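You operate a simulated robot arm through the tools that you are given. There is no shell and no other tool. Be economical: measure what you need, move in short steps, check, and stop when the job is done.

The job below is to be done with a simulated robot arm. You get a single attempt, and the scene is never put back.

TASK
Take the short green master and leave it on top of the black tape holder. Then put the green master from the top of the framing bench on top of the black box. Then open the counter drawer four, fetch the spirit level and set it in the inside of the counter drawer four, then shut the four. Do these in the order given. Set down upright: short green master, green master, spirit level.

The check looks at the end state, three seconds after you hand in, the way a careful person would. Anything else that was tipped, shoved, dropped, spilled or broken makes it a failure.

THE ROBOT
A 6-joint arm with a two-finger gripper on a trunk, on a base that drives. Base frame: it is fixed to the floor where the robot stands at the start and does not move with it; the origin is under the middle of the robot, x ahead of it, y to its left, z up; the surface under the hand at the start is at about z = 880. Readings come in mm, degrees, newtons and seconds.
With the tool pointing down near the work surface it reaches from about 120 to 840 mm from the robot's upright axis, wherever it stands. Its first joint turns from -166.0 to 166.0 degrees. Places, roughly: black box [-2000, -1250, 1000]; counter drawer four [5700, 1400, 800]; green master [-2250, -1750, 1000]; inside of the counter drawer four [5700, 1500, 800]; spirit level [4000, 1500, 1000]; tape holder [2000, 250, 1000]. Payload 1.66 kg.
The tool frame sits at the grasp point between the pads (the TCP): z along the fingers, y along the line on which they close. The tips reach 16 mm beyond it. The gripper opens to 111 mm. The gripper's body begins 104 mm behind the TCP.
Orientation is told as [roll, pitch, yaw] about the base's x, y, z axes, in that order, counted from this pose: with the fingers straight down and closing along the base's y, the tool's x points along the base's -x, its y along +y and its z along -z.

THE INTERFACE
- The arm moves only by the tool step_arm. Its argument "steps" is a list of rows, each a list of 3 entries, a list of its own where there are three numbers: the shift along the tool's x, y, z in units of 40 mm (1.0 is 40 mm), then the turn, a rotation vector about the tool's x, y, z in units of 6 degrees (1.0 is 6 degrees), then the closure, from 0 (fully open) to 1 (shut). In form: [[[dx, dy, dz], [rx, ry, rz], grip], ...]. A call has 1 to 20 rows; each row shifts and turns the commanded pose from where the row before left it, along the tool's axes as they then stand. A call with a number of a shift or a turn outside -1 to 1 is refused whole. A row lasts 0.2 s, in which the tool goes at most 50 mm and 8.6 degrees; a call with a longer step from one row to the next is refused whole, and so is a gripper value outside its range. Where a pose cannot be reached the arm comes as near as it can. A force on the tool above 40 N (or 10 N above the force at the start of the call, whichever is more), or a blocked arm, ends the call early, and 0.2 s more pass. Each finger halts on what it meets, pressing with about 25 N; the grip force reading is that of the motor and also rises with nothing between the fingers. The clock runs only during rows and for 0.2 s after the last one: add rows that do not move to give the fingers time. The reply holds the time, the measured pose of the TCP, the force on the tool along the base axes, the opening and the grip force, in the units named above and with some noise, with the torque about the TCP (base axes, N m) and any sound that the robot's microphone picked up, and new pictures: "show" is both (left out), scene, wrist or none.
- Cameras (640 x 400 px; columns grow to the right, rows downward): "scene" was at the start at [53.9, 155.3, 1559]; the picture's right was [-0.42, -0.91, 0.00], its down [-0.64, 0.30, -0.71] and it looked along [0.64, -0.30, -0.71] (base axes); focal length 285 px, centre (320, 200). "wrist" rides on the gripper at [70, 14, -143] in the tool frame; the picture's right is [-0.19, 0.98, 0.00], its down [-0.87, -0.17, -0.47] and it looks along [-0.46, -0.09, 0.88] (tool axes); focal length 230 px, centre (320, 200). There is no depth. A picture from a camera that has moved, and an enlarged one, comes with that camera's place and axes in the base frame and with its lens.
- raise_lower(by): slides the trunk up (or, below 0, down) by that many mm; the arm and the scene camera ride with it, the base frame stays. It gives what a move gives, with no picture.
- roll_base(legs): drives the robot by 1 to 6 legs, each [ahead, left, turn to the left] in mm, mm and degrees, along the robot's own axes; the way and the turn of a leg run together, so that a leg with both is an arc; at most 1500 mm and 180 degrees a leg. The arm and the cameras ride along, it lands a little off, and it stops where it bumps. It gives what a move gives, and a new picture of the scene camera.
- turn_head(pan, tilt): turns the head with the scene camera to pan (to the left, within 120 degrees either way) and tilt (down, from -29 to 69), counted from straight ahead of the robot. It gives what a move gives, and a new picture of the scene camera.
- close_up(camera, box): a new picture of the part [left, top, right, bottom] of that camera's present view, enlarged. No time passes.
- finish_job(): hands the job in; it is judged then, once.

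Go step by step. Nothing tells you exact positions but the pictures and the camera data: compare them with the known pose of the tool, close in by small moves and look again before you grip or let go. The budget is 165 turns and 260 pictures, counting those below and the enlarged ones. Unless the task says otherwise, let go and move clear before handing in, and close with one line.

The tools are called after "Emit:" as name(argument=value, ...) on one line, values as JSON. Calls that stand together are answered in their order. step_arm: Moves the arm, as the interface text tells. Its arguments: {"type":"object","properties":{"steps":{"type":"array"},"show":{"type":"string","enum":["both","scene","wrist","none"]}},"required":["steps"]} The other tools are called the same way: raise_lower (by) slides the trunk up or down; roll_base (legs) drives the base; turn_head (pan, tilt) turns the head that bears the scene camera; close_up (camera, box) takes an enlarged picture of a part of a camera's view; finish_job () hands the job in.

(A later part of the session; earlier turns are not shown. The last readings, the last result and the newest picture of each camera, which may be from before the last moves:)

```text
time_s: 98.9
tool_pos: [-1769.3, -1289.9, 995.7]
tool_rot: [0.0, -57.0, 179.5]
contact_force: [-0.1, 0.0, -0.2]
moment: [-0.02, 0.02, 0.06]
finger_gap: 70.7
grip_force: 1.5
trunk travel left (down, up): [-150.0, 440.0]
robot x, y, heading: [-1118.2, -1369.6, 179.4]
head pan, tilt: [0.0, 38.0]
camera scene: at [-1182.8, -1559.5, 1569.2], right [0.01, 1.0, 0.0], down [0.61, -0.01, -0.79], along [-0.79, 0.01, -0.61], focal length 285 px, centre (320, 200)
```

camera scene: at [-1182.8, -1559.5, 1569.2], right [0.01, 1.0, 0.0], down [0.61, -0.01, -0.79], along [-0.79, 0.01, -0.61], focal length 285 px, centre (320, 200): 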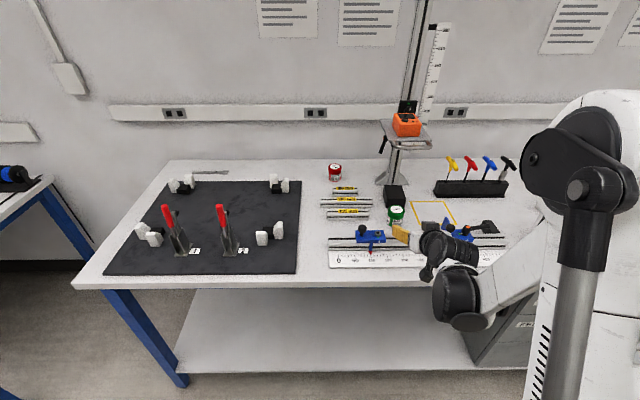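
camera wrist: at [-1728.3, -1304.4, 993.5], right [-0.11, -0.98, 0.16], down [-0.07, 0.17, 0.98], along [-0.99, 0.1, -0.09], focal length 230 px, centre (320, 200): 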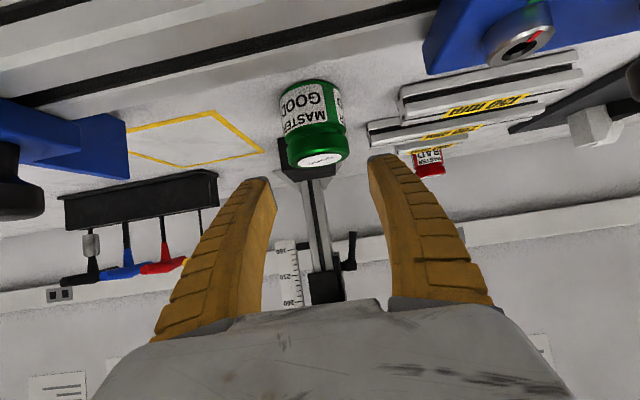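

Emit:
close_up(camera="scene", box=[360, 160, 450, 250])

Emit:
close_up(camera="wrist", box=[240, 60, 400, 240])

```text
4.44 times, centred on (405, 205) of scene
camera zoom: at [-1182.8, -1559.5, 1569.2], right [0.01, 1.0, 0.0], down [0.61, -0.01, -0.79], along [-0.79, 0.01, -0.61], focal length 1268 px, centre (-58, 178)
```

zoom: 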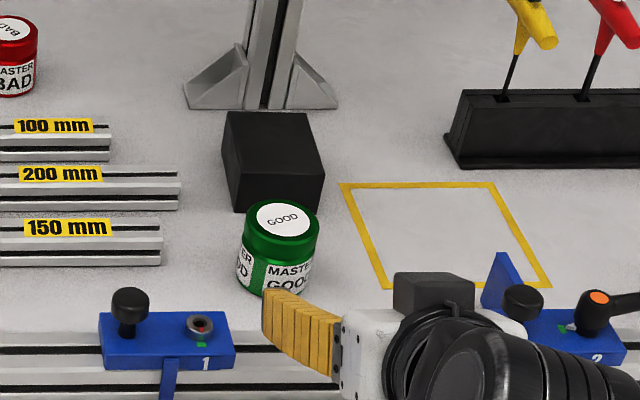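

```text
2.22 times, centred on (320, 150) of wrist
camera zoom: at [-1611.7, -1305.4, 1014.3], right [-0.11, -0.98, 0.16], down [-0.07, 0.17, 0.98], along [-0.99, 0.1, -0.09], focal length 511 px, centre (320, 311)
```

zoom: 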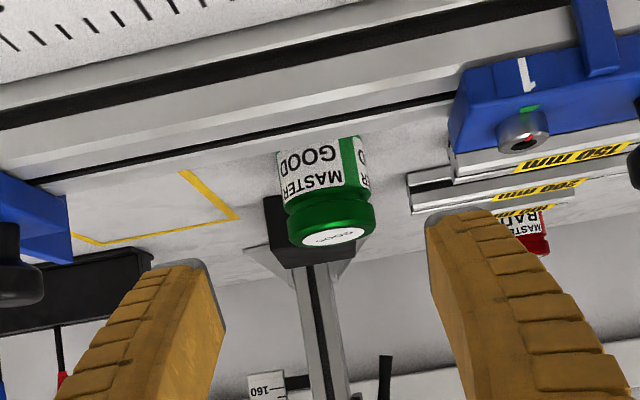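

Emit:
close_up(camera="scene", box=[385, 180, 415, 215])

```text
11.43 times, centred on (400, 198) of scene
camera zoom: at [-1182.8, -1559.5, 1569.2], right [0.01, 1.0, 0.0], down [0.61, -0.01, -0.79], along [-0.79, 0.01, -0.61], focal length 3261 px, centre (-594, 229)
```

zoom: 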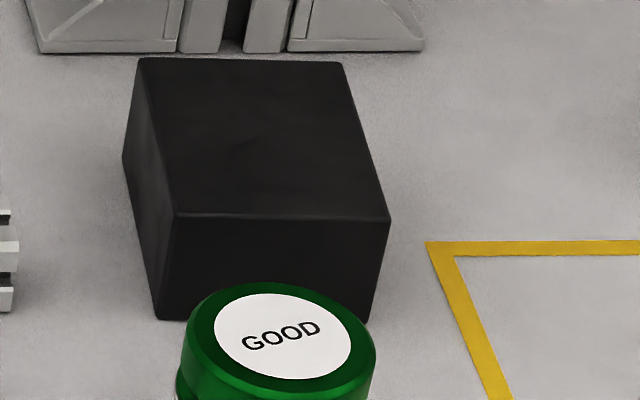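

Emit:
step_arm(steps=[[[-0.2, 0, 0.95], [0, 0, 0], 0.36], [[-0.2, 0, 0.95], [0, 0, 0], 0.36], [[-0.2, 0, 0.95], [0, 0, 0], 0.36], [[0, 0, 0], [0, 0, 0], 0.36]])

Emit:
close_up(camera="scene", box=[360, 180, 450, 270])

```text
time_s: 99.9
tool_pos: [-1878.9, -1288.1, 952.0]
tool_rot: [-0.1, -56.9, 179.5]
contact_force: [-0.2, 0.5, 0.4]
moment: [0.0, -0.01, 0.01]
finger_gap: 72.9
grip_force: 1.1
trunk travel left (down, up): [-150.0, 440.0]
robot x, y, heading: [-1114.0, -1371.3, 179.2]
head pan, tilt: [0.0, 38.0]
camera scene: at [-1183.8, -1559.5, 1569.1], right [0.01, 1.0, 0.0], down [0.62, -0.01, -0.79], along [-0.79, 0.01, -0.62], focal length 285 px, centre (320, 200)
camera wrist: at [-1720.7, -1303.7, 971.8], right [-0.11, -0.98, 0.16], down [-0.07, 0.17, 0.98], along [-0.99, 0.1, -0.09], focal length 230 px, centre (320, 200)
```

scene: 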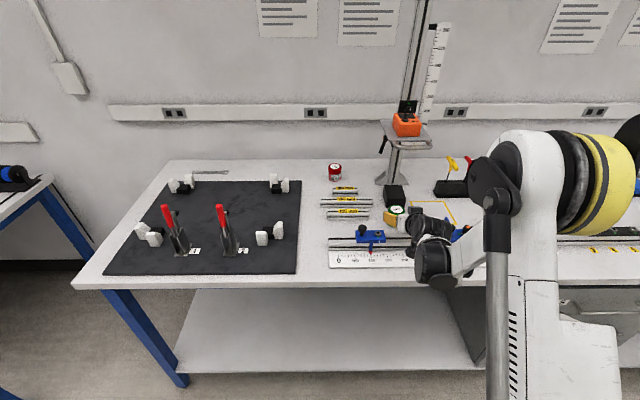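
wrist: 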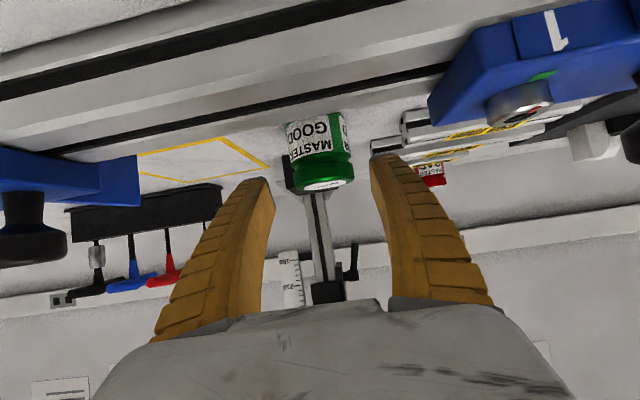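

```text
4.44 times, centred on (405, 225) of scene
camera zoom: at [-1183.8, -1559.5, 1569.1], right [0.01, 1.0, 0.0], down [0.62, -0.01, -0.79], along [-0.79, 0.01, -0.62], focal length 1268 px, centre (-58, 89)
```

zoom: 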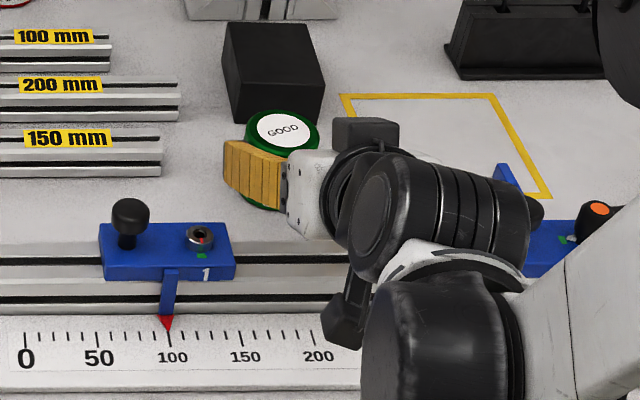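

Emit:
step_arm(steps=[[[0, 0.04, 0.55], [0, 0, 0], 0.36], [[0, 0, 0.54], [0, 0, 0], 0.36], [[0, 0, 0], [0, 0, 0], 0.36], [[0, 0, 0], [0, 0, 0], 0.6], [[0, 0, 0], [0, 0, 0], 0.6]], show="wrist")

```text
time_s: 101.1
tool_pos: [-1915.7, -1289.2, 931.1]
tool_rot: [0.0, -57.2, 179.6]
contact_force: [1.8, 0.7, 8.8]
moment: [-0.05, -0.27, -0.03]
finger_gap: 49.6
grip_force: 24.9
trunk travel left (down, up): [-150.0, 440.0]
robot x, y, heading: [-1118.7, -1368.1, 179.5]
head pan, tilt: [0.0, 38.0]
camera wrist: at [-1757.0, -1305.1, 949.2], right [-0.11, -0.98, 0.16], down [-0.07, 0.17, 0.98], along [-0.99, 0.1, -0.09], focal length 230 px, centre (320, 200)
```

wrist: 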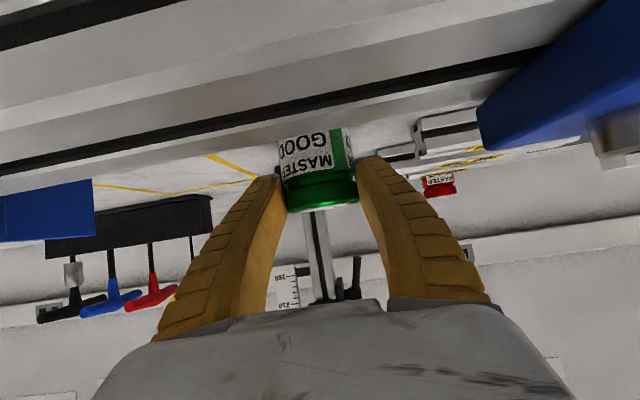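

Regripped. I'll lift 90 mm vertically and look toward the box.

Emit:
step_arm(steps=[[[-0.63, 0, -0.41], [0, 0, 0], 0.6], [[-0.63, 0, -0.41], [0, 0, 0], 0.6], [[-0.63, 0, -0.41], [0, 0, 0], 0.6], [[0, 0, 0], [0, 0, 0], 0.6]])

Emit:
close_up(camera="scene", box=[360, 150, 450, 240])

Emit:
close_up(camera="wrist", box=[250, 100, 390, 220])

```text
time_s: 102.1
tool_pos: [-1915.4, -1289.8, 1021.1]
tool_rot: [0.0, -56.9, 179.5]
contact_force: [0.2, -0.5, -2.6]
moment: [-0.01, -0.03, 0.01]
finger_gap: 48.3
grip_force: 25.1
trunk travel left (down, up): [-150.0, 440.0]
robot x, y, heading: [-1113.8, -1370.5, 179.4]
head pan, tilt: [0.0, 38.0]
camera scene: at [-1183.9, -1559.4, 1569.0], right [0.01, 1.0, 0.0], down [0.62, -0.01, -0.79], along [-0.79, 0.01, -0.62], focal length 285 px, centre (320, 200)
camera wrist: at [-1757.5, -1306.5, 1038.9], right [-0.11, -0.98, 0.16], down [-0.07, 0.17, 0.98], along [-0.99, 0.1, -0.09], focal length 230 px, centre (320, 200)
```

scene: 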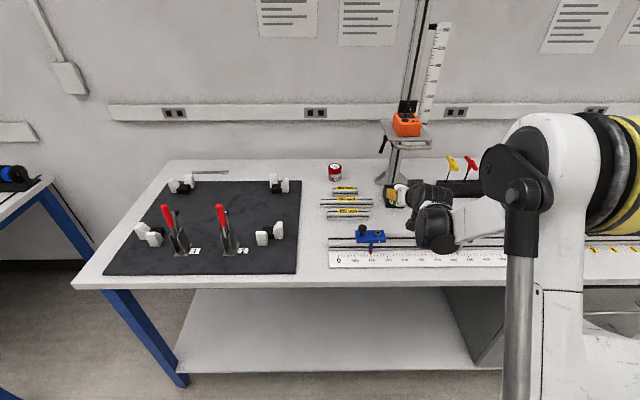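
wrist: 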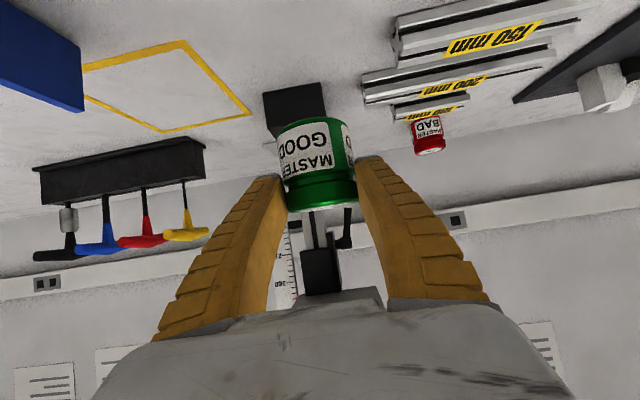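

```text
4.44 times, centred on (405, 195) of scene
camera zoom: at [-1183.9, -1559.4, 1569.0], right [0.01, 1.0, 0.0], down [0.62, -0.01, -0.79], along [-0.79, 0.01, -0.62], focal length 1268 px, centre (-58, 222)
```

zoom: 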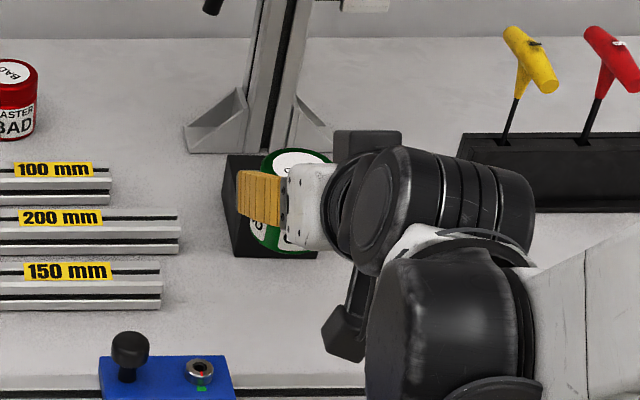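

```text
3.33 times, centred on (320, 160) of wrist
camera zoom: at [-1757.5, -1306.5, 1038.9], right [-0.11, -0.98, 0.16], down [-0.07, 0.17, 0.98], along [-0.99, 0.1, -0.09], focal length 767 px, centre (320, 333)
```

zoom: 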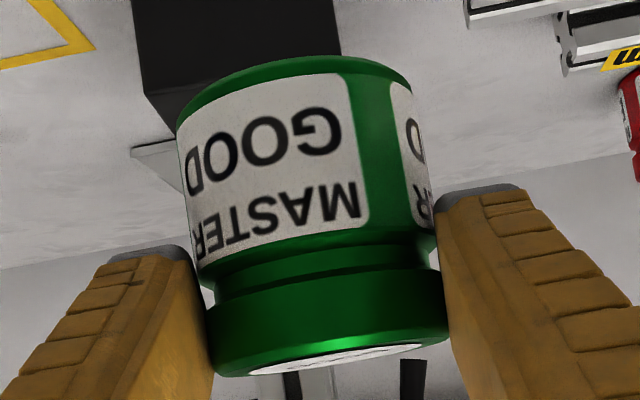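

Emit:
step_arm(steps=[[[-0.377, -0.13, 0.73], [0, 0, 0], 0.6], [[-0.377, -0.13, 0.73], [0, 0, 0], 0.6], [[-0.377, -0.13, 0.73], [0, 0, 0], 0.6], [[-0.377, -0.13, 0.73], [0, 0, 0], 0.6], [[0, 0, 0], [0, 0, 0], 0.6]])

Emit:
close_up(camera="scene", box=[360, 150, 450, 240])

Emit:
close_up(camera="wrist", box=[240, 40, 400, 220])

```text
time_s: 103.3
tool_pos: [-2046.9, -1268.2, 1006.8]
tool_rot: [-0.1, -56.9, 179.4]
contact_force: [-0.2, 0.5, -2.4]
moment: [0.0, -0.07, -0.01]
finger_gap: 48.2
grip_force: 24.9
trunk travel left (down, up): [-150.0, 440.0]
robot x, y, heading: [-1117.7, -1366.0, 179.6]
head pan, tilt: [0.0, 38.0]
camera scene: at [-1183.9, -1559.4, 1569.1], right [0.01, 1.0, 0.0], down [0.62, -0.01, -0.79], along [-0.79, 0.01, -0.62], focal length 285 px, centre (320, 200)
camera wrist: at [-1888.2, -1283.3, 1025.7], right [-0.11, -0.98, 0.16], down [-0.07, 0.17, 0.98], along [-0.99, 0.1, -0.09], focal length 230 px, centre (320, 200)
```

scene: 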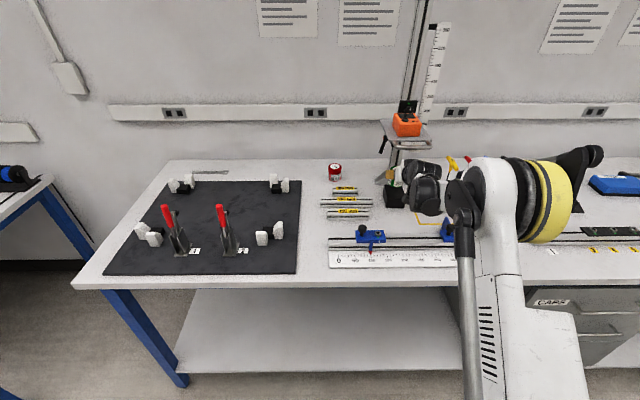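
wrist: 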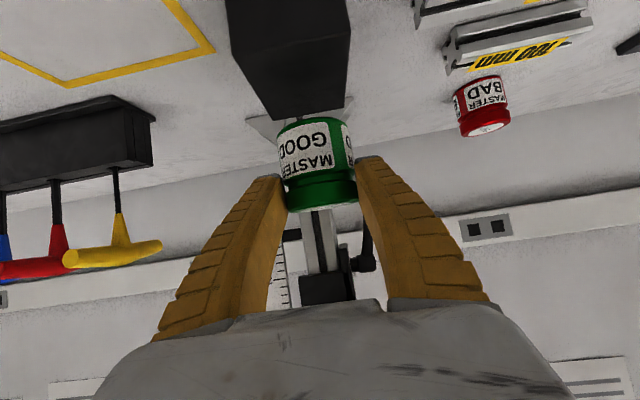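

```text
4.44 times, centred on (405, 195) of scene
camera zoom: at [-1183.9, -1559.4, 1569.1], right [0.01, 1.0, 0.0], down [0.62, -0.01, -0.79], along [-0.79, 0.01, -0.62], focal length 1268 px, centre (-58, 222)
```

zoom: 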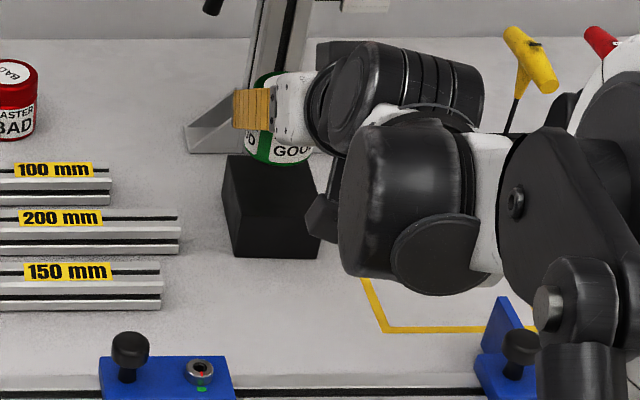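

```text
2.22 times, centred on (320, 130) of wrist
camera zoom: at [-1888.2, -1283.3, 1025.7], right [-0.11, -0.98, 0.16], down [-0.07, 0.17, 0.98], along [-0.99, 0.1, -0.09], focal length 511 px, centre (320, 356)
```

zoom: 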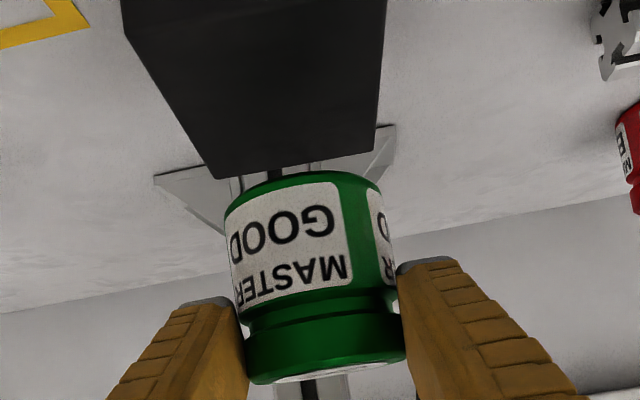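

The master is over the box, so I'll shift about 6 mm toward the robot and lower gradually to contact.

Emit:
step_arm(steps=[[[0.25, 0, 0.07], [0, 0, 0], 0.6], [[0.25, 0, 0.07], [0, 0, 0], 0.6], [[0.04, 0, 0.027], [0, 0, 0], 0.6], [[0, 0, 0], [0, 0, 0], 0.6]], show="none")

Emit:
close_up(camera="wrist", box=[240, 40, 400, 220])

Emit:
close_up(camera="scene", box=[380, 165, 430, 215])

```text
time_s: 104.3
tool_pos: [-2040.6, -1267.9, 984.5]
tool_rot: [0.1, -57.0, 179.5]
contact_force: [0.6, -0.2, -2.1]
moment: [0.0, -0.01, 0.01]
finger_gap: 48.4
grip_force: 24.9
trunk travel left (down, up): [-150.0, 440.0]
robot x, y, heading: [-1114.0, -1368.4, 179.5]
head pan, tilt: [0.0, 38.0]
```

```text
2.22 times, centred on (320, 130) of wrist
camera zoom: at [-1882.3, -1283.2, 1003.7], right [-0.11, -0.98, 0.16], down [-0.07, 0.17, 0.98], along [-0.99, 0.1, -0.09], focal length 511 px, centre (320, 356)
```

zoom: 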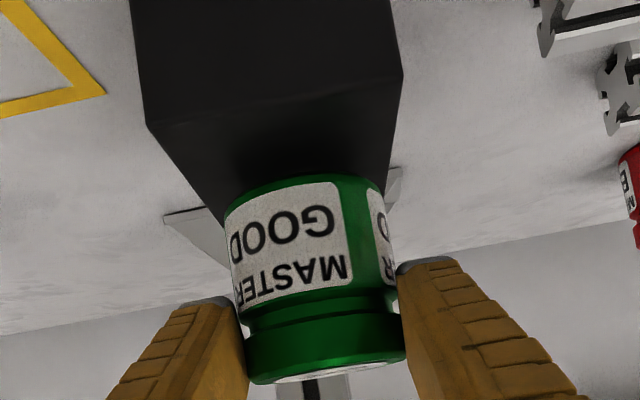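

```text
8.00 times, centred on (405, 190) of scene
camera zoom: at [-1184.0, -1559.4, 1569.1], right [0.01, 1.0, 0.0], down [0.62, -0.01, -0.79], along [-0.79, 0.01, -0.62], focal length 2283 px, centre (-360, 280)
```

zoom: 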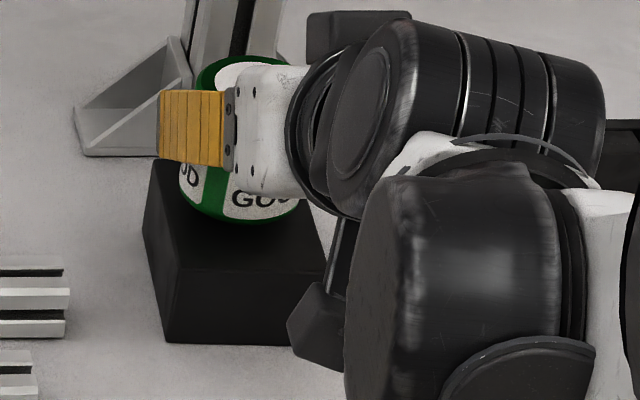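

Emit:
step_arm(steps=[[[0.06, 0, 0.04], [0, 0, 0], 0.6], [[0.04, 0, 0.027], [0, 0, 0], 0.6], [[0.04, 0, 0.027], [0, 0, 0], 0.6], [[0, 0, 0], [0, 0, 0], 0.6]], show="none")

```text
time_s: 105.3
tool_pos: [-2041.4, -1268.3, 978.7]
tool_rot: [0.0, -57.0, 179.5]
contact_force: [-0.5, 0.1, -1.9]
moment: [0.01, -0.08, 0.0]
finger_gap: 48.4
grip_force: 24.9
trunk travel left (down, up): [-150.0, 440.0]
robot x, y, heading: [-1115.7, -1367.7, 179.3]
head pan, tilt: [0.0, 38.0]
```

Emit:
step_arm(steps=[[[0.04, 0, 0.027], [0, 0, 0], 0.6], [[0.04, 0, 0.027], [0, 0, 0], 0.6], [[0, 0, 0], [0, 0, 0], 0.6]], show="none")

Emit:
close_up(camera="wrist", box=[260, 80, 380, 180])

```text
time_s: 106.1
tool_pos: [-2040.2, -1269.0, 976.5]
tool_rot: [0.0, -57.2, 179.4]
contact_force: [-4.6, 0.1, 8.2]
moment: [-0.09, 0.1, -0.06]
finger_gap: 48.6
grip_force: 25.0
trunk travel left (down, up): [-150.0, 440.0]
robot x, y, heading: [-1114.3, -1373.1, 179.5]
head pan, tilt: [0.0, 38.0]
```

```text
4.00 times, centred on (320, 130) of wrist
camera zoom: at [-1882.2, -1283.6, 994.4], right [-0.11, -0.98, 0.16], down [-0.07, 0.17, 0.98], along [-0.99, 0.1, -0.09], focal length 920 px, centre (320, 480)
```

zoom: 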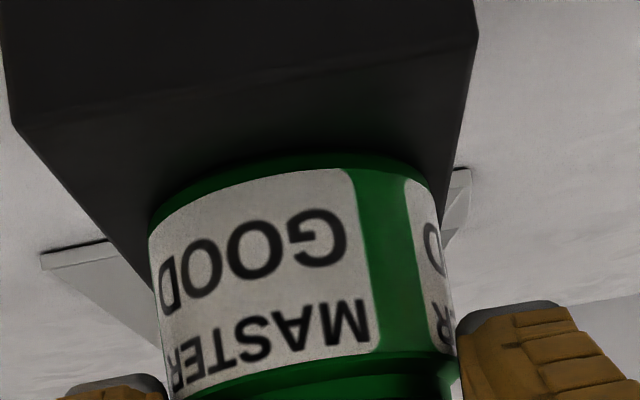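

Contact on the box. I'll release and back out along the tool axis.

Emit:
step_arm(steps=[[[-0.02, 0, -0.015], [0, 0, 0], 0.6], [[0, 0, 0], [0, 0, 0], 0.45], [[0, 0, 0], [0, 0, 0], 0.38], [[0, 0, 0], [0, 0, 0], 0.38]], show="wrist")

```text
time_s: 107.1
tool_pos: [-2040.7, -1268.2, 975.9]
tool_rot: [0.0, -56.9, 179.4]
contact_force: [0.3, -0.2, -0.4]
moment: [0.0, 0.02, 0.02]
finger_gap: 70.2
grip_force: 0.7
trunk travel left (down, up): [-150.0, 440.0]
robot x, y, heading: [-1113.0, -1369.1, 179.6]
head pan, tilt: [0.0, 38.0]
camera wrist: at [-1882.2, -1283.8, 994.7], right [-0.11, -0.98, 0.16], down [-0.07, 0.17, 0.98], along [-0.99, 0.1, -0.09], focal length 230 px, centre (320, 200)
```

wrist: 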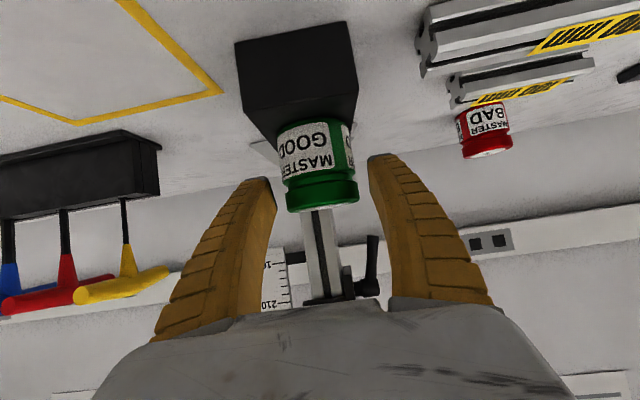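

Emit:
step_arm(steps=[[[0, 0, -0.6], [0, 0, 0], 0.38], [[0, 0, -0.9], [0, 0, 0], 0.38], [[0, 0, -0.9], [0, 0, 0], 0.38], [[0, 0, -0.9], [0, 0, 0], 0.38], [[0, 0, -0.9], [0, 0, 0], 0.38], [[0, 0, -0.9], [0, 0, 0], 0.38], [[0, 0, 0], [0, 0, 0], 0.38]])

Emit:
close_up(camera="scene", box=[370, 160, 430, 220])

```text
time_s: 108.7
tool_pos: [-1870.0, -1270.2, 1086.5]
tool_rot: [0.0, -57.0, 179.5]
contact_force: [-0.9, -0.1, 0.8]
moment: [-0.02, -0.03, 0.01]
finger_gap: 70.6
grip_force: 1.3
trunk travel left (down, up): [-150.0, 440.0]
robot x, y, heading: [-1114.7, -1371.0, 179.5]
head pan, tilt: [0.0, 38.0]
camera scene: at [-1183.7, -1559.4, 1569.0], right [0.01, 1.0, 0.0], down [0.62, -0.01, -0.79], along [-0.79, 0.01, -0.62], focal length 285 px, centre (320, 200)
camera wrist: at [-1711.9, -1285.4, 1105.4], right [-0.11, -0.98, 0.16], down [-0.07, 0.17, 0.98], along [-0.99, 0.1, -0.09], focal length 230 px, centre (320, 200)
```

scene: 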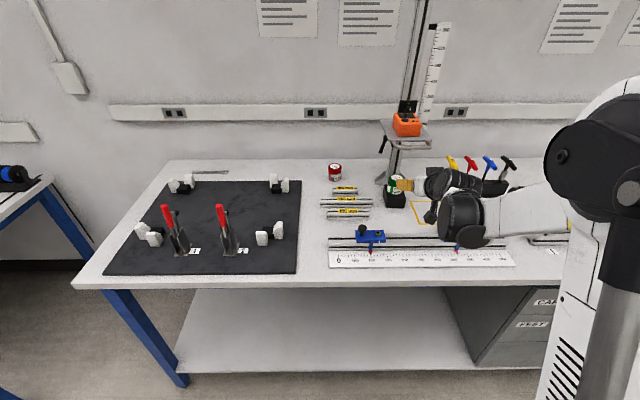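
wrist: 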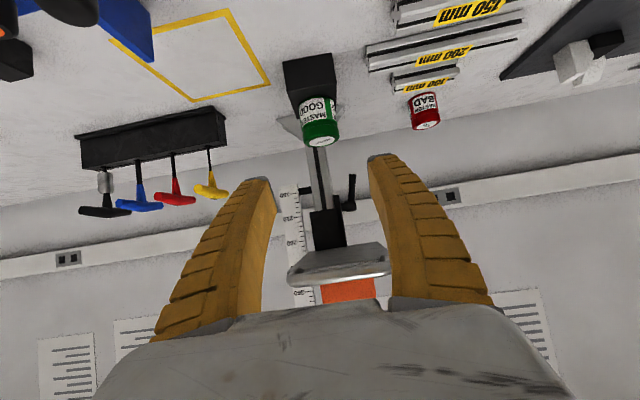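

```text
6.67 times, centred on (400, 190) of scene
camera zoom: at [-1183.7, -1559.4, 1569.0], right [0.01, 1.0, 0.0], down [0.62, -0.01, -0.79], along [-0.79, 0.01, -0.62], focal length 1902 px, centre (-213, 267)
```

zoom: 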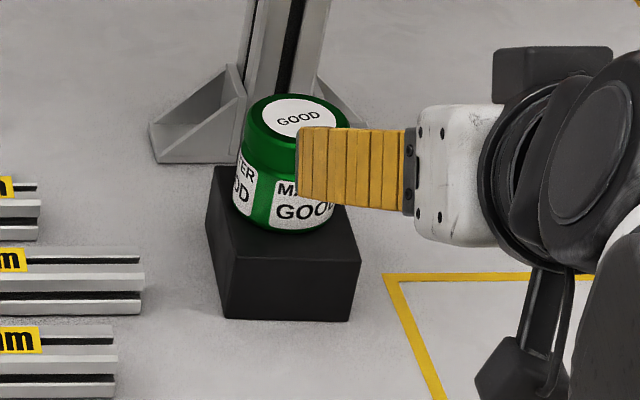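

The green master stands upright on the box. I'll back away, stow the arm and return to the open aisle to survey the way to the spirit level.

Emit:
roll_base(legs=[[-380, 0, 0]])

Emit:
step_arm(steps=[[[-0.6, 0, -0.4], [0, 1, 0], 0], [[-0.6, 0, -0.5], [0, 1, 0], 0], [[-0.4, 0, -0.6], [0, 1, 0], 0], [[0, 0, -0.5], [0, 1, 0], 0], [[0, 0, 0], [0, 1, 0], 0], [[0, 0, 0], [0, 1, 0], 0], [[0.8, 0, 0], [0, 1, 0], 0], [[0.8, 0, 0], [0, 1, 0], 0], [[0.8, 0, 0], [0, 1, 0], 0], [[0.8, 0, 0], [0, 0.5, 0], 0], [[0.8, 0, 0], [0, 0, 0], 0], [[0.8, 0, 0], [0, 0, 0], 0], [[0, 0, 0], [0, 0, 0], 0]], show="none")

Emit:
roll_base(legs=[[0, -790, 0], [0, 0, -180], [700, 0, 0]])

Emit:
turn_head(pan=25, tilt=15)

```text
time_s: 111.1
tool_pos: [-1489.4, -1272.4, 1086.5]
tool_rot: [0.1, -57.1, 179.3]
contact_force: [0.0, -0.1, 0.0]
moment: [0.01, 0.01, -0.01]
finger_gap: 70.4
grip_force: 0.7
trunk travel left (down, up): [-150.0, 440.0]
robot x, y, heading: [-731.8, -1373.3, 179.3]
head pan, tilt: [0.0, 38.0]
camera scene: at [-803.7, -1563.5, 1569.1], right [0.01, 1.0, 0.0], down [0.62, -0.01, -0.79], along [-0.79, 0.01, -0.62], focal length 285 px, centre (320, 200)
```

scene: 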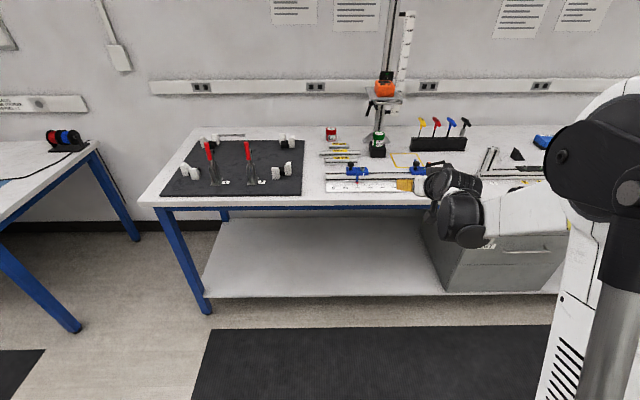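

```text
time_s: 113.9
tool_pos: [-1281.6, -1274.1, 1164.0]
tool_rot: [-0.1, 0.0, 179.3]
contact_force: [-0.1, -0.2, 0.1]
moment: [0.03, -0.01, 0.01]
finger_gap: 111.0
grip_force: 0.0
trunk travel left (down, up): [-150.0, 440.0]
robot x, y, heading: [-734.7, -1372.0, 179.5]
head pan, tilt: [0.0, 38.0]
```

```text
time_s: 128.9
tool_pos: [522.4, -705.0, 1163.8]
tool_rot: [0.0, -0.1, -1.2]
contact_force: [0.2, 0.7, -0.2]
moment: [0.01, 0.01, 0.01]
finger_gap: 111.0
grip_force: 0.1
trunk travel left (down, up): [-150.0, 440.0]
robot x, y, heading: [-21.5, -595.3, -1.4]
head pan, tilt: [0.0, 38.0]
camera scene: at [48.4, -411.1, 1569.1], right [-0.02, -1.0, 0.0], down [-0.62, 0.01, -0.79], along [0.79, -0.02, -0.62], focal length 285 px, centre (320, 200)
```

scene: 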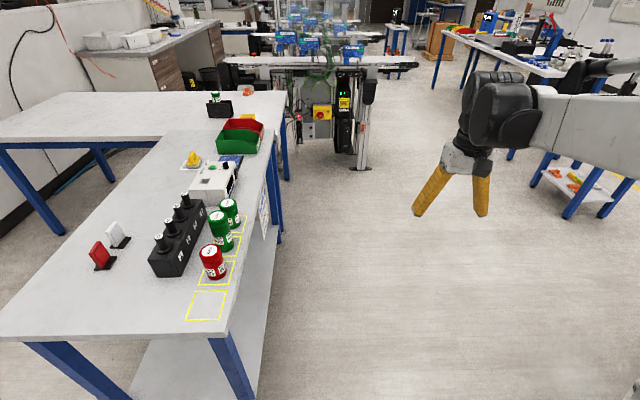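

```text
time_s: 129.8
tool_pos: [522.7, -704.1, 1163.5]
tool_rot: [0.1, 0.1, -1.2]
contact_force: [0.0, -0.3, -0.4]
moment: [-0.02, -0.02, -0.01]
finger_gap: 110.9
grip_force: 0.1
trunk travel left (down, up): [-150.0, 440.0]
robot x, y, heading: [-25.2, -602.1, -0.8]
head pan, tilt: [25.0, 15.0]
camera scene: at [47.2, -371.7, 1605.6], right [0.4, -0.92, 0.0], down [-0.24, -0.1, -0.97], along [0.88, 0.39, -0.26], focal length 285 px, centre (320, 200)
```

scene: 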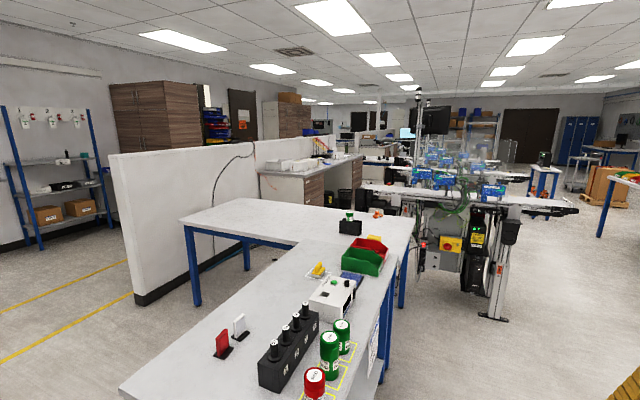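

There's open floor to the right of the machine. I'll drive to around (1450, -1500) and look along the aisle.

Emit:
roll_base(legs=[[1450, 0, 0], [0, -900, 0]])

Emit:
turn_head(pan=10, tilt=10)

```text
time_s: 141.3
tool_pos: [1933.8, -1644.8, 1164.4]
tool_rot: [-0.1, 0.0, -1.9]
contact_force: [-0.5, 0.0, -0.4]
moment: [0.03, 0.0, -0.03]
finger_gap: 110.6
grip_force: 0.0
trunk travel left (down, up): [-150.0, 440.0]
robot x, y, heading: [1390.9, -1534.2, -2.1]
head pan, tilt: [25.0, 15.0]
camera scene: at [1463.5, -1306.7, 1605.7], right [0.39, -0.92, 0.0], down [-0.24, -0.1, -0.97], along [0.89, 0.38, -0.26], focal length 285 px, centre (320, 200)
```

scene: 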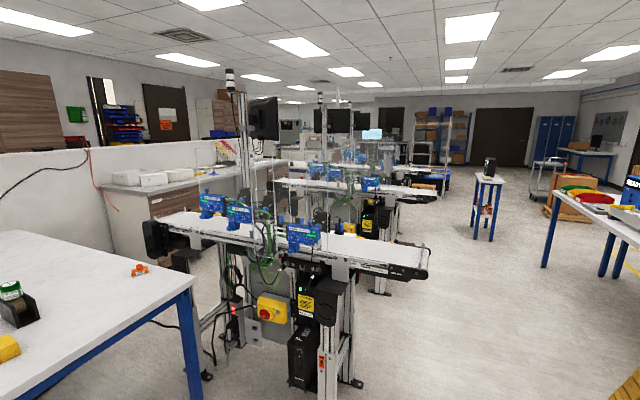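

```text
time_s: 142.1
tool_pos: [1934.9, -1645.7, 1164.1]
tool_rot: [0.0, 0.0, -1.9]
contact_force: [-0.5, -0.2, 0.0]
moment: [-0.01, -0.01, -0.03]
finger_gap: 111.0
grip_force: 0.1
trunk travel left (down, up): [-150.0, 440.0]
robot x, y, heading: [1391.7, -1533.7, -1.8]
head pan, tilt: [10.0, 10.0]
camera scene: at [1469.6, -1329.9, 1613.8], right [0.14, -0.99, 0.0], down [-0.17, -0.02, -0.98], along [0.98, 0.14, -0.17], focal length 285 px, centre (320, 200)
```

scene: 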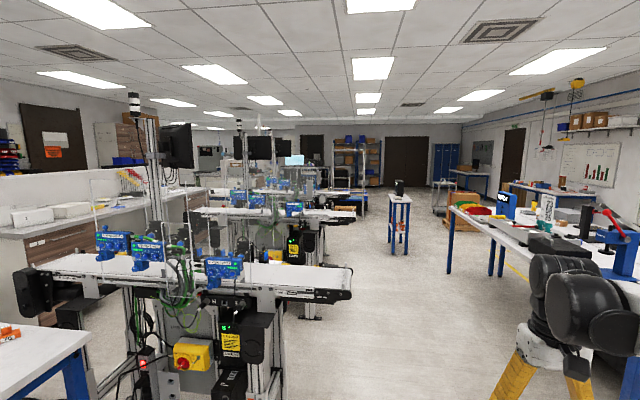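

Conveyors run across the room at x ≈ 2.6–2.9 m and x ≈ 4.6 m, with a cross aisle between them. I'll go round the first one and up that aisle.

Emit:
roll_base(legs=[[0, -270, 1.9], [1500, 0, 0], [800, 0, 0], [0, 0, 90]])

Emit:
turn_head(pan=0, tilt=20)

```text
time_s: 158.8
tool_pos: [3786.3, -1268.5, 1163.5]
tool_rot: [0.1, -0.1, 89.5]
contact_force: [-0.6, 0.4, -0.2]
moment: [-0.01, 0.04, 0.0]
finger_gap: 110.9
grip_force: 0.1
trunk travel left (down, up): [-150.0, 440.0]
robot x, y, heading: [3688.5, -1816.7, 89.3]
head pan, tilt: [10.0, 10.0]
camera scene: at [3483.6, -1741.2, 1613.8], right [0.99, 0.16, 0.0], down [0.03, -0.17, -0.98], along [-0.16, 0.97, -0.17], focal length 285 px, centre (320, 200)
```

scene: 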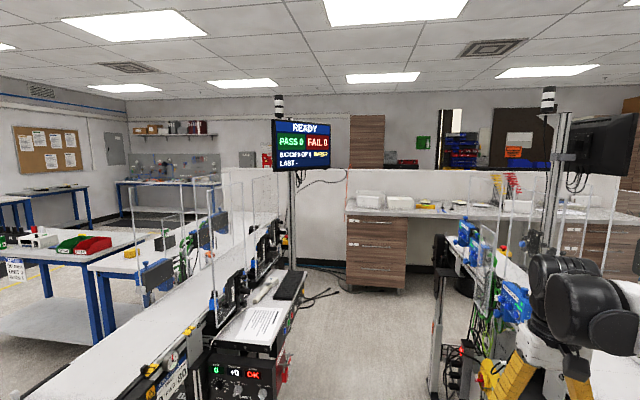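

```text
time_s: 159.5
tool_pos: [3787.0, -1268.1, 1163.0]
tool_rot: [-0.1, -0.1, 89.5]
contact_force: [0.2, 0.3, 0.1]
moment: [0.02, -0.03, -0.01]
finger_gap: 110.7
grip_force: 0.0
trunk travel left (down, up): [-150.0, 440.0]
robot x, y, heading: [3687.9, -1816.4, 89.6]
head pan, tilt: [0.0, 20.0]
camera scene: at [3499.8, -1739.8, 1597.6], right [1.0, -0.01, 0.0], down [0.0, -0.34, -0.94], along [0.01, 0.94, -0.34], focal length 285 px, centre (320, 200)
```

scene: 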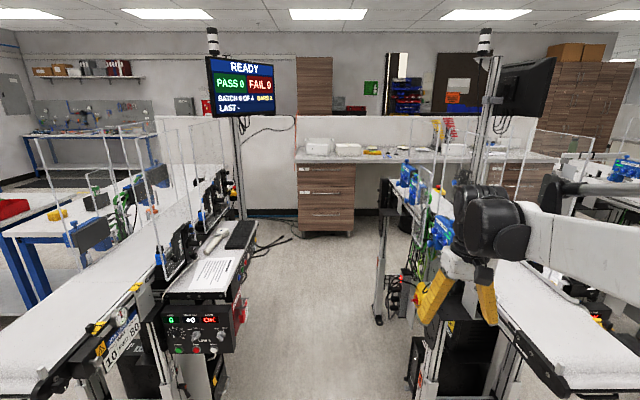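

Emit:
close_up(camera="scene", box=[290, 100, 490, 220])

Emit:
roll_base(legs=[[0, 130, 0], [1350, 0, 0]])

```text
3.20 times, centred on (390, 160) of scene
camera zoom: at [3499.8, -1739.8, 1597.6], right [1.0, -0.01, 0.0], down [0.0, -0.34, -0.94], along [0.01, 0.94, -0.34], focal length 913 px, centre (96, 328)
```

zoom: 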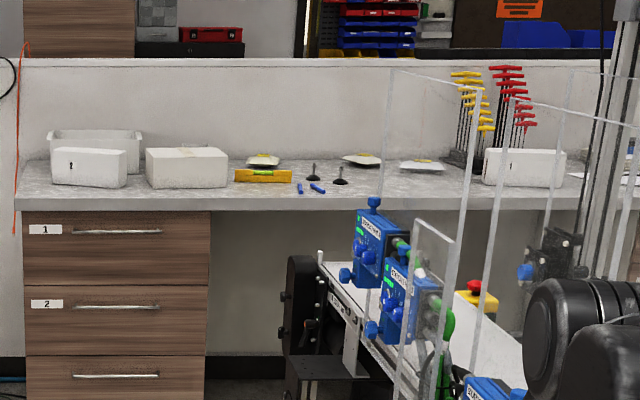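

```text
time_s: 167.1
tool_pos: [3656.2, 79.2, 1164.8]
tool_rot: [-0.1, 0.0, 90.0]
contact_force: [0.6, 0.6, 0.1]
moment: [0.0, 0.0, -0.02]
finger_gap: 111.0
grip_force: 0.1
trunk travel left (down, up): [-150.0, 440.0]
robot x, y, heading: [3564.2, -465.3, 89.9]
head pan, tilt: [0.0, 20.0]
camera scene: at [3374.1, -395.7, 1597.5], right [1.0, 0.0, 0.0], down [0.0, -0.34, -0.94], along [0.0, 0.94, -0.34], focal length 285 px, centre (320, 200)
```

scene: 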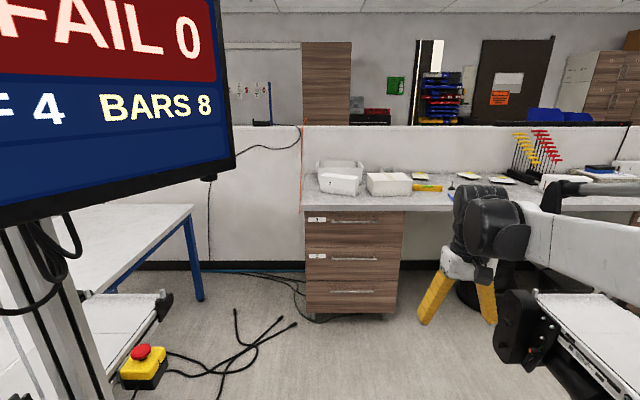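

Emit:
close_up(camera="scene", box=[300, 130, 480, 230])

```text
3.56 times, centred on (390, 180) of scene
camera zoom: at [3374.1, -395.7, 1597.5], right [1.0, 0.0, 0.0], down [0.0, -0.34, -0.94], along [0.0, 0.94, -0.34], focal length 1015 px, centre (71, 271)
```

zoom: 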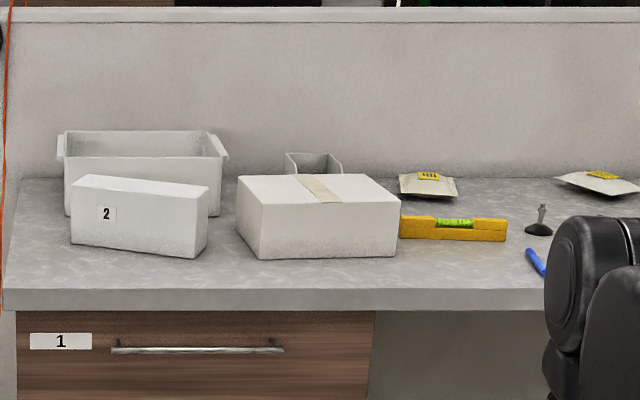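

The spirit level stands on its edge, long along x, about 225 mm, near (4118, 1490) on a counter about 975 mm high. I'll raise the trunk for clearance and drive to the counter.

Emit:
raise_lower(by=100)

Emit:
roll_base(legs=[[1380, 0, 0], [0, -400, 0]])

Emit:
turn_head(pan=-30, tilt=40)

Emit:
close_up(camera="wrist", box=[0, 0, 640, 400])

```text
time_s: 168.4
tool_pos: [3656.7, 78.4, 1264.1]
tool_rot: [0.0, 0.0, 90.0]
contact_force: [-0.3, -0.7, 0.7]
moment: [0.0, 0.03, -0.01]
finger_gap: 110.9
grip_force: 0.1
trunk travel left (down, up): [-250.0, 340.0]
robot x, y, heading: [3565.8, -470.5, 90.1]
head pan, tilt: [0.0, 20.0]
```

```text
time_s: 177.4
tool_pos: [4055.2, 1456.9, 1263.7]
tool_rot: [0.1, 0.0, 90.1]
contact_force: [0.4, -0.4, 0.4]
moment: [0.01, 0.04, -0.01]
finger_gap: 110.5
grip_force: 0.1
trunk travel left (down, up): [-250.0, 340.0]
robot x, y, heading: [3961.6, 906.5, 90.1]
head pan, tilt: [0.0, 20.0]
camera scene: at [3773.0, 982.1, 1697.6], right [1.0, 0.0, 0.0], down [0.0, -0.34, -0.94], along [0.0, 0.94, -0.34], focal length 285 px, centre (320, 200)
```

scene: 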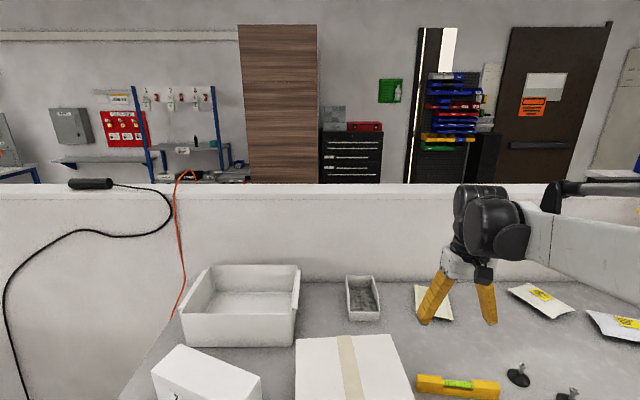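

```text
time_s: 178.4
tool_pos: [4054.4, 1457.2, 1263.3]
tool_rot: [0.1, -0.1, 90.0]
contact_force: [-0.5, -0.2, -0.6]
moment: [0.01, -0.01, 0.03]
finger_gap: 110.9
grip_force: 0.1
trunk travel left (down, up): [-250.0, 340.0]
robot x, y, heading: [3964.2, 906.9, 89.9]
head pan, tilt: [-30.0, 40.0]
camera scene: at [3814.6, 962.7, 1666.1], right [0.87, -0.5, 0.0], down [-0.32, -0.56, -0.77], along [0.38, 0.66, -0.64], focal length 285 px, centre (320, 200)
```

scene: 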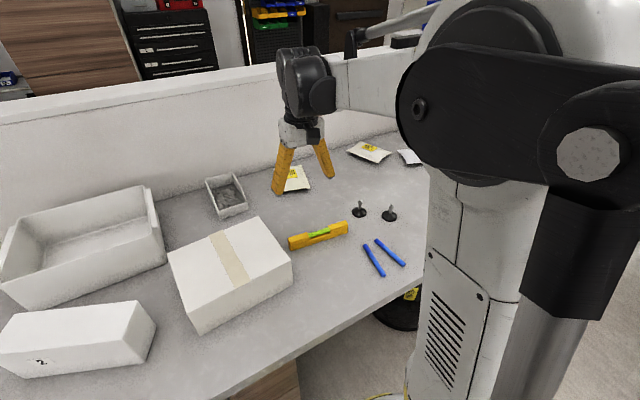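

```text
1.00 times, centred on (320, 200) of wrist (not enlarged: the box is as wide or as high as the picture)
camera zoom: at [4042.1, 1386.6, 1406.2], right [-0.98, 0.19, 0.0], down [0.17, 0.87, 0.47], along [0.09, 0.46, -0.88], focal length 230 px, centre (320, 200)
```

zoom: 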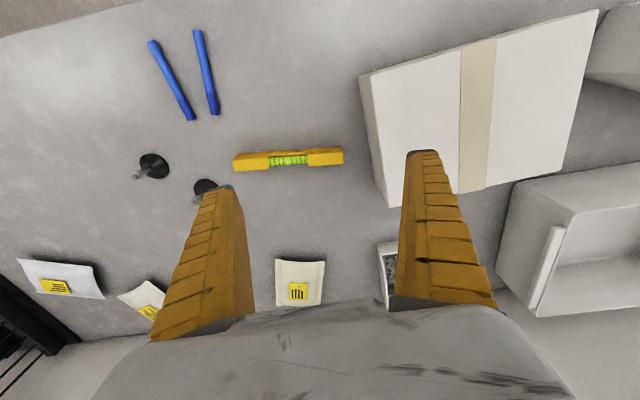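

The level's centre is at about (4122, 1503), turned about -6.6° from x. I'll rotate the tool by +83° so the fingers close across its thin side.

Emit:
step_arm(steps=[[[0, 0, 0], [0, 0, -1], 0], [[0, 0, 0], [0, 0, -1], 0], [[0, 0, 0], [0, 0, -1], 0], [[0, 0, 0], [0, 0, -1], 0], [[0, 0, 0], [0, 0, -1], 0], [[0, 0, 0], [0, 0, -1], 0], [[0, 0, 0], [0, 0, -1], 0], [[0, 0, 0], [0, 0, -1], 0], [[0, 0, 0], [0, 0, -1], 0], [[0, 0, 0], [0, 0, -1], 0], [[0, 0, 0], [0, 0, -1], 0], [[0, 0, 0], [0, 0, -1], 0], [[0, 0, 0], [0, 0, -1], 0], [[0, 0, 0], [0, 0, -0.9], 0], [[0, 0, 0], [0, 0, 0], 0]])

```text
time_s: 181.6
tool_pos: [4054.8, 1457.7, 1262.9]
tool_rot: [0.0, 0.1, 173.5]
contact_force: [-0.6, 0.7, 0.5]
moment: [0.02, -0.01, 0.01]
finger_gap: 111.0
grip_force: 0.1
trunk travel left (down, up): [-250.0, 340.0]
robot x, y, heading: [3959.7, 907.8, 90.1]
head pan, tilt: [-30.0, 40.0]
camera scene: at [3814.7, 962.7, 1666.1], right [0.87, -0.5, 0.0], down [-0.32, -0.56, -0.77], along [0.38, 0.66, -0.64], focal length 285 px, centre (320, 200)
camera wrist: at [4123.3, 1435.2, 1406.1], right [-0.3, -0.95, 0.0], down [-0.84, 0.26, 0.47], along [-0.45, 0.14, -0.88], focal length 230 px, centre (320, 200)
```

scene: 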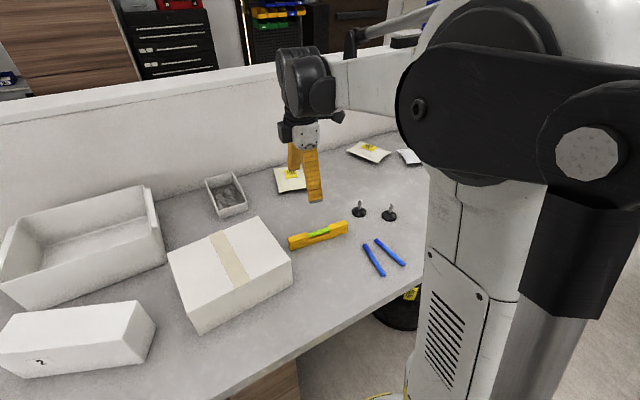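
wrist: 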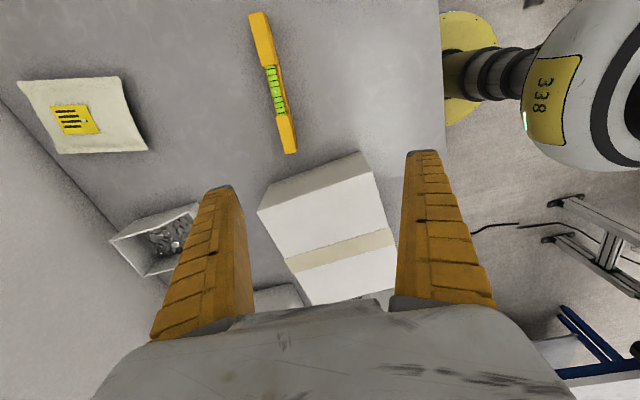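

Emit:
step_arm(steps=[[[0.317, -0.274, 0.764], [0, 0, 0.25], 0], [[0.317, -0.274, 0.764], [0, 0, 0], 0], [[0.317, -0.274, 0.764], [0, 0, 0], 0], [[0.317, -0.274, 0.764], [0, 0, 0], 0], [[0.317, -0.274, 0.764], [0, 0, 0], 0], [[0, 0, 0], [0, 0, 0], 0]])

Emit:
close_up(camera="scene", box=[250, 170, 390, 270])

```text
time_s: 183.0
tool_pos: [4124.2, 1500.0, 1110.9]
tool_rot: [0.0, 0.0, 171.9]
contact_force: [0.3, 0.4, 0.3]
moment: [-0.02, -0.03, 0.02]
finger_gap: 110.7
grip_force: 0.2
trunk travel left (down, up): [-250.0, 340.0]
robot x, y, heading: [3962.5, 908.2, 90.1]
head pan, tilt: [-30.0, 40.0]
camera scene: at [3814.4, 962.2, 1666.1], right [0.87, -0.5, 0.0], down [-0.32, -0.56, -0.77], along [0.38, 0.66, -0.64], focal length 285 px, centre (320, 200)
camera wrist: at [4192.8, 1477.9, 1253.3], right [-0.33, -0.95, 0.0], down [-0.83, 0.29, 0.47], along [-0.45, 0.15, -0.88], focal length 230 px, centre (320, 200)
```

scene: 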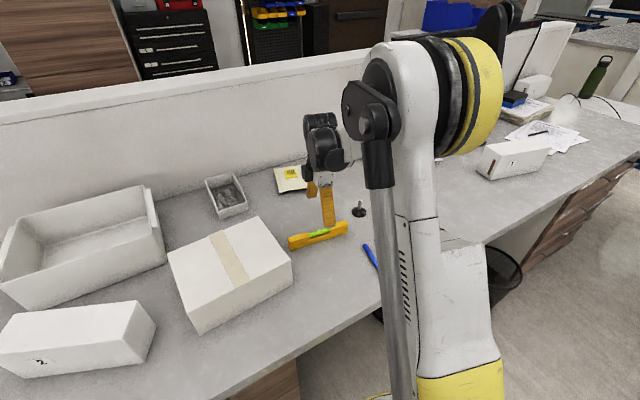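
wrist: 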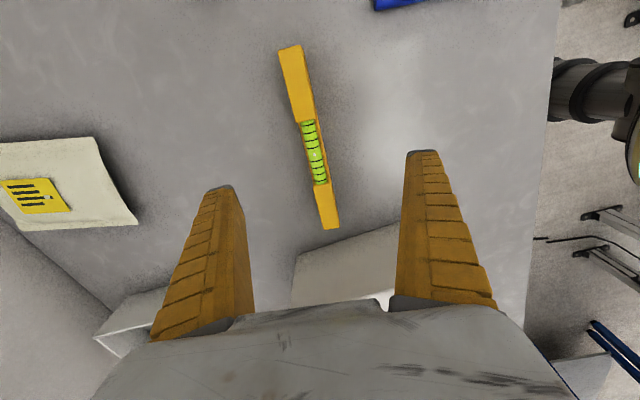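

```text
4.00 times, centred on (320, 220) of scene
camera zoom: at [3814.4, 962.2, 1666.1], right [0.87, -0.5, 0.0], down [-0.32, -0.56, -0.77], along [0.38, 0.66, -0.64], focal length 1142 px, centre (320, 120)
```

zoom: 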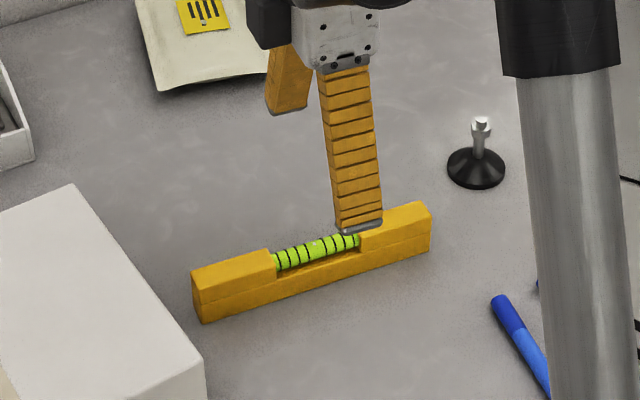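

Emit:
step_arm(steps=[[[0.02, -0.2, 0.9], [0, 0, 0], 0], [[0, 0, 0.9], [0, 0, 0], 0], [[0, 0, 0.8], [0, 0, 0], 0], [[0, 0, 0], [0, 0, 0], 0]], show="wrist")

Emit:
close_up(camera="scene", box=[280, 200, 370, 260])

```text
time_s: 184.0
tool_pos: [4126.1, 1507.6, 1006.7]
tool_rot: [0.1, 0.0, 171.9]
contact_force: [-0.5, 0.6, 0.1]
moment: [0.0, 0.01, -0.02]
finger_gap: 111.2
grip_force: 0.2
trunk travel left (down, up): [-250.0, 340.0]
robot x, y, heading: [3965.6, 912.0, 90.0]
head pan, tilt: [-30.0, 40.0]
camera wrist: at [4194.5, 1485.6, 1149.0], right [-0.33, -0.95, 0.0], down [-0.83, 0.29, 0.47], along [-0.45, 0.15, -0.88], focal length 230 px, centre (320, 200)
```

wrist: 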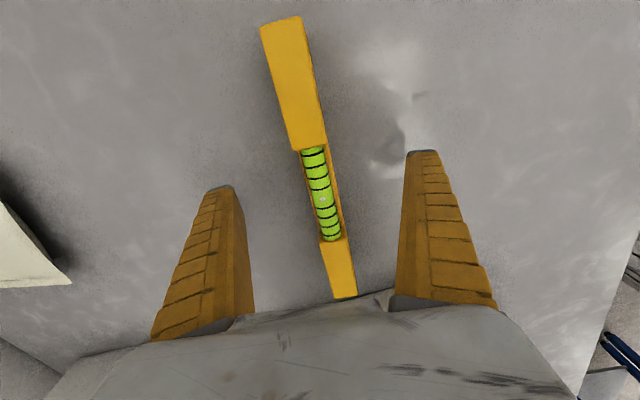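

```text
6.67 times, centred on (325, 230) of scene
camera zoom: at [3814.6, 962.4, 1666.1], right [0.87, -0.5, 0.0], down [-0.32, -0.56, -0.77], along [0.38, 0.66, -0.64], focal length 1902 px, centre (287, 0)
```

zoom: 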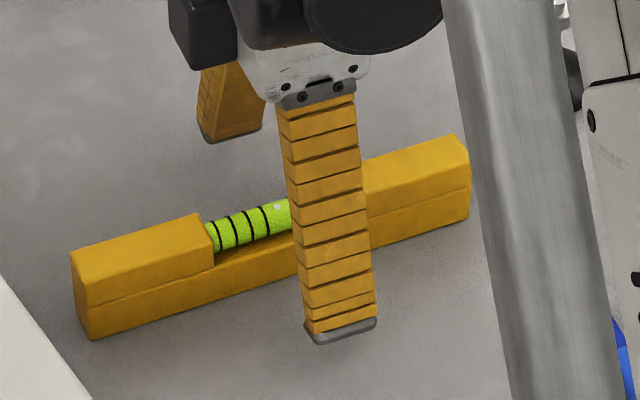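

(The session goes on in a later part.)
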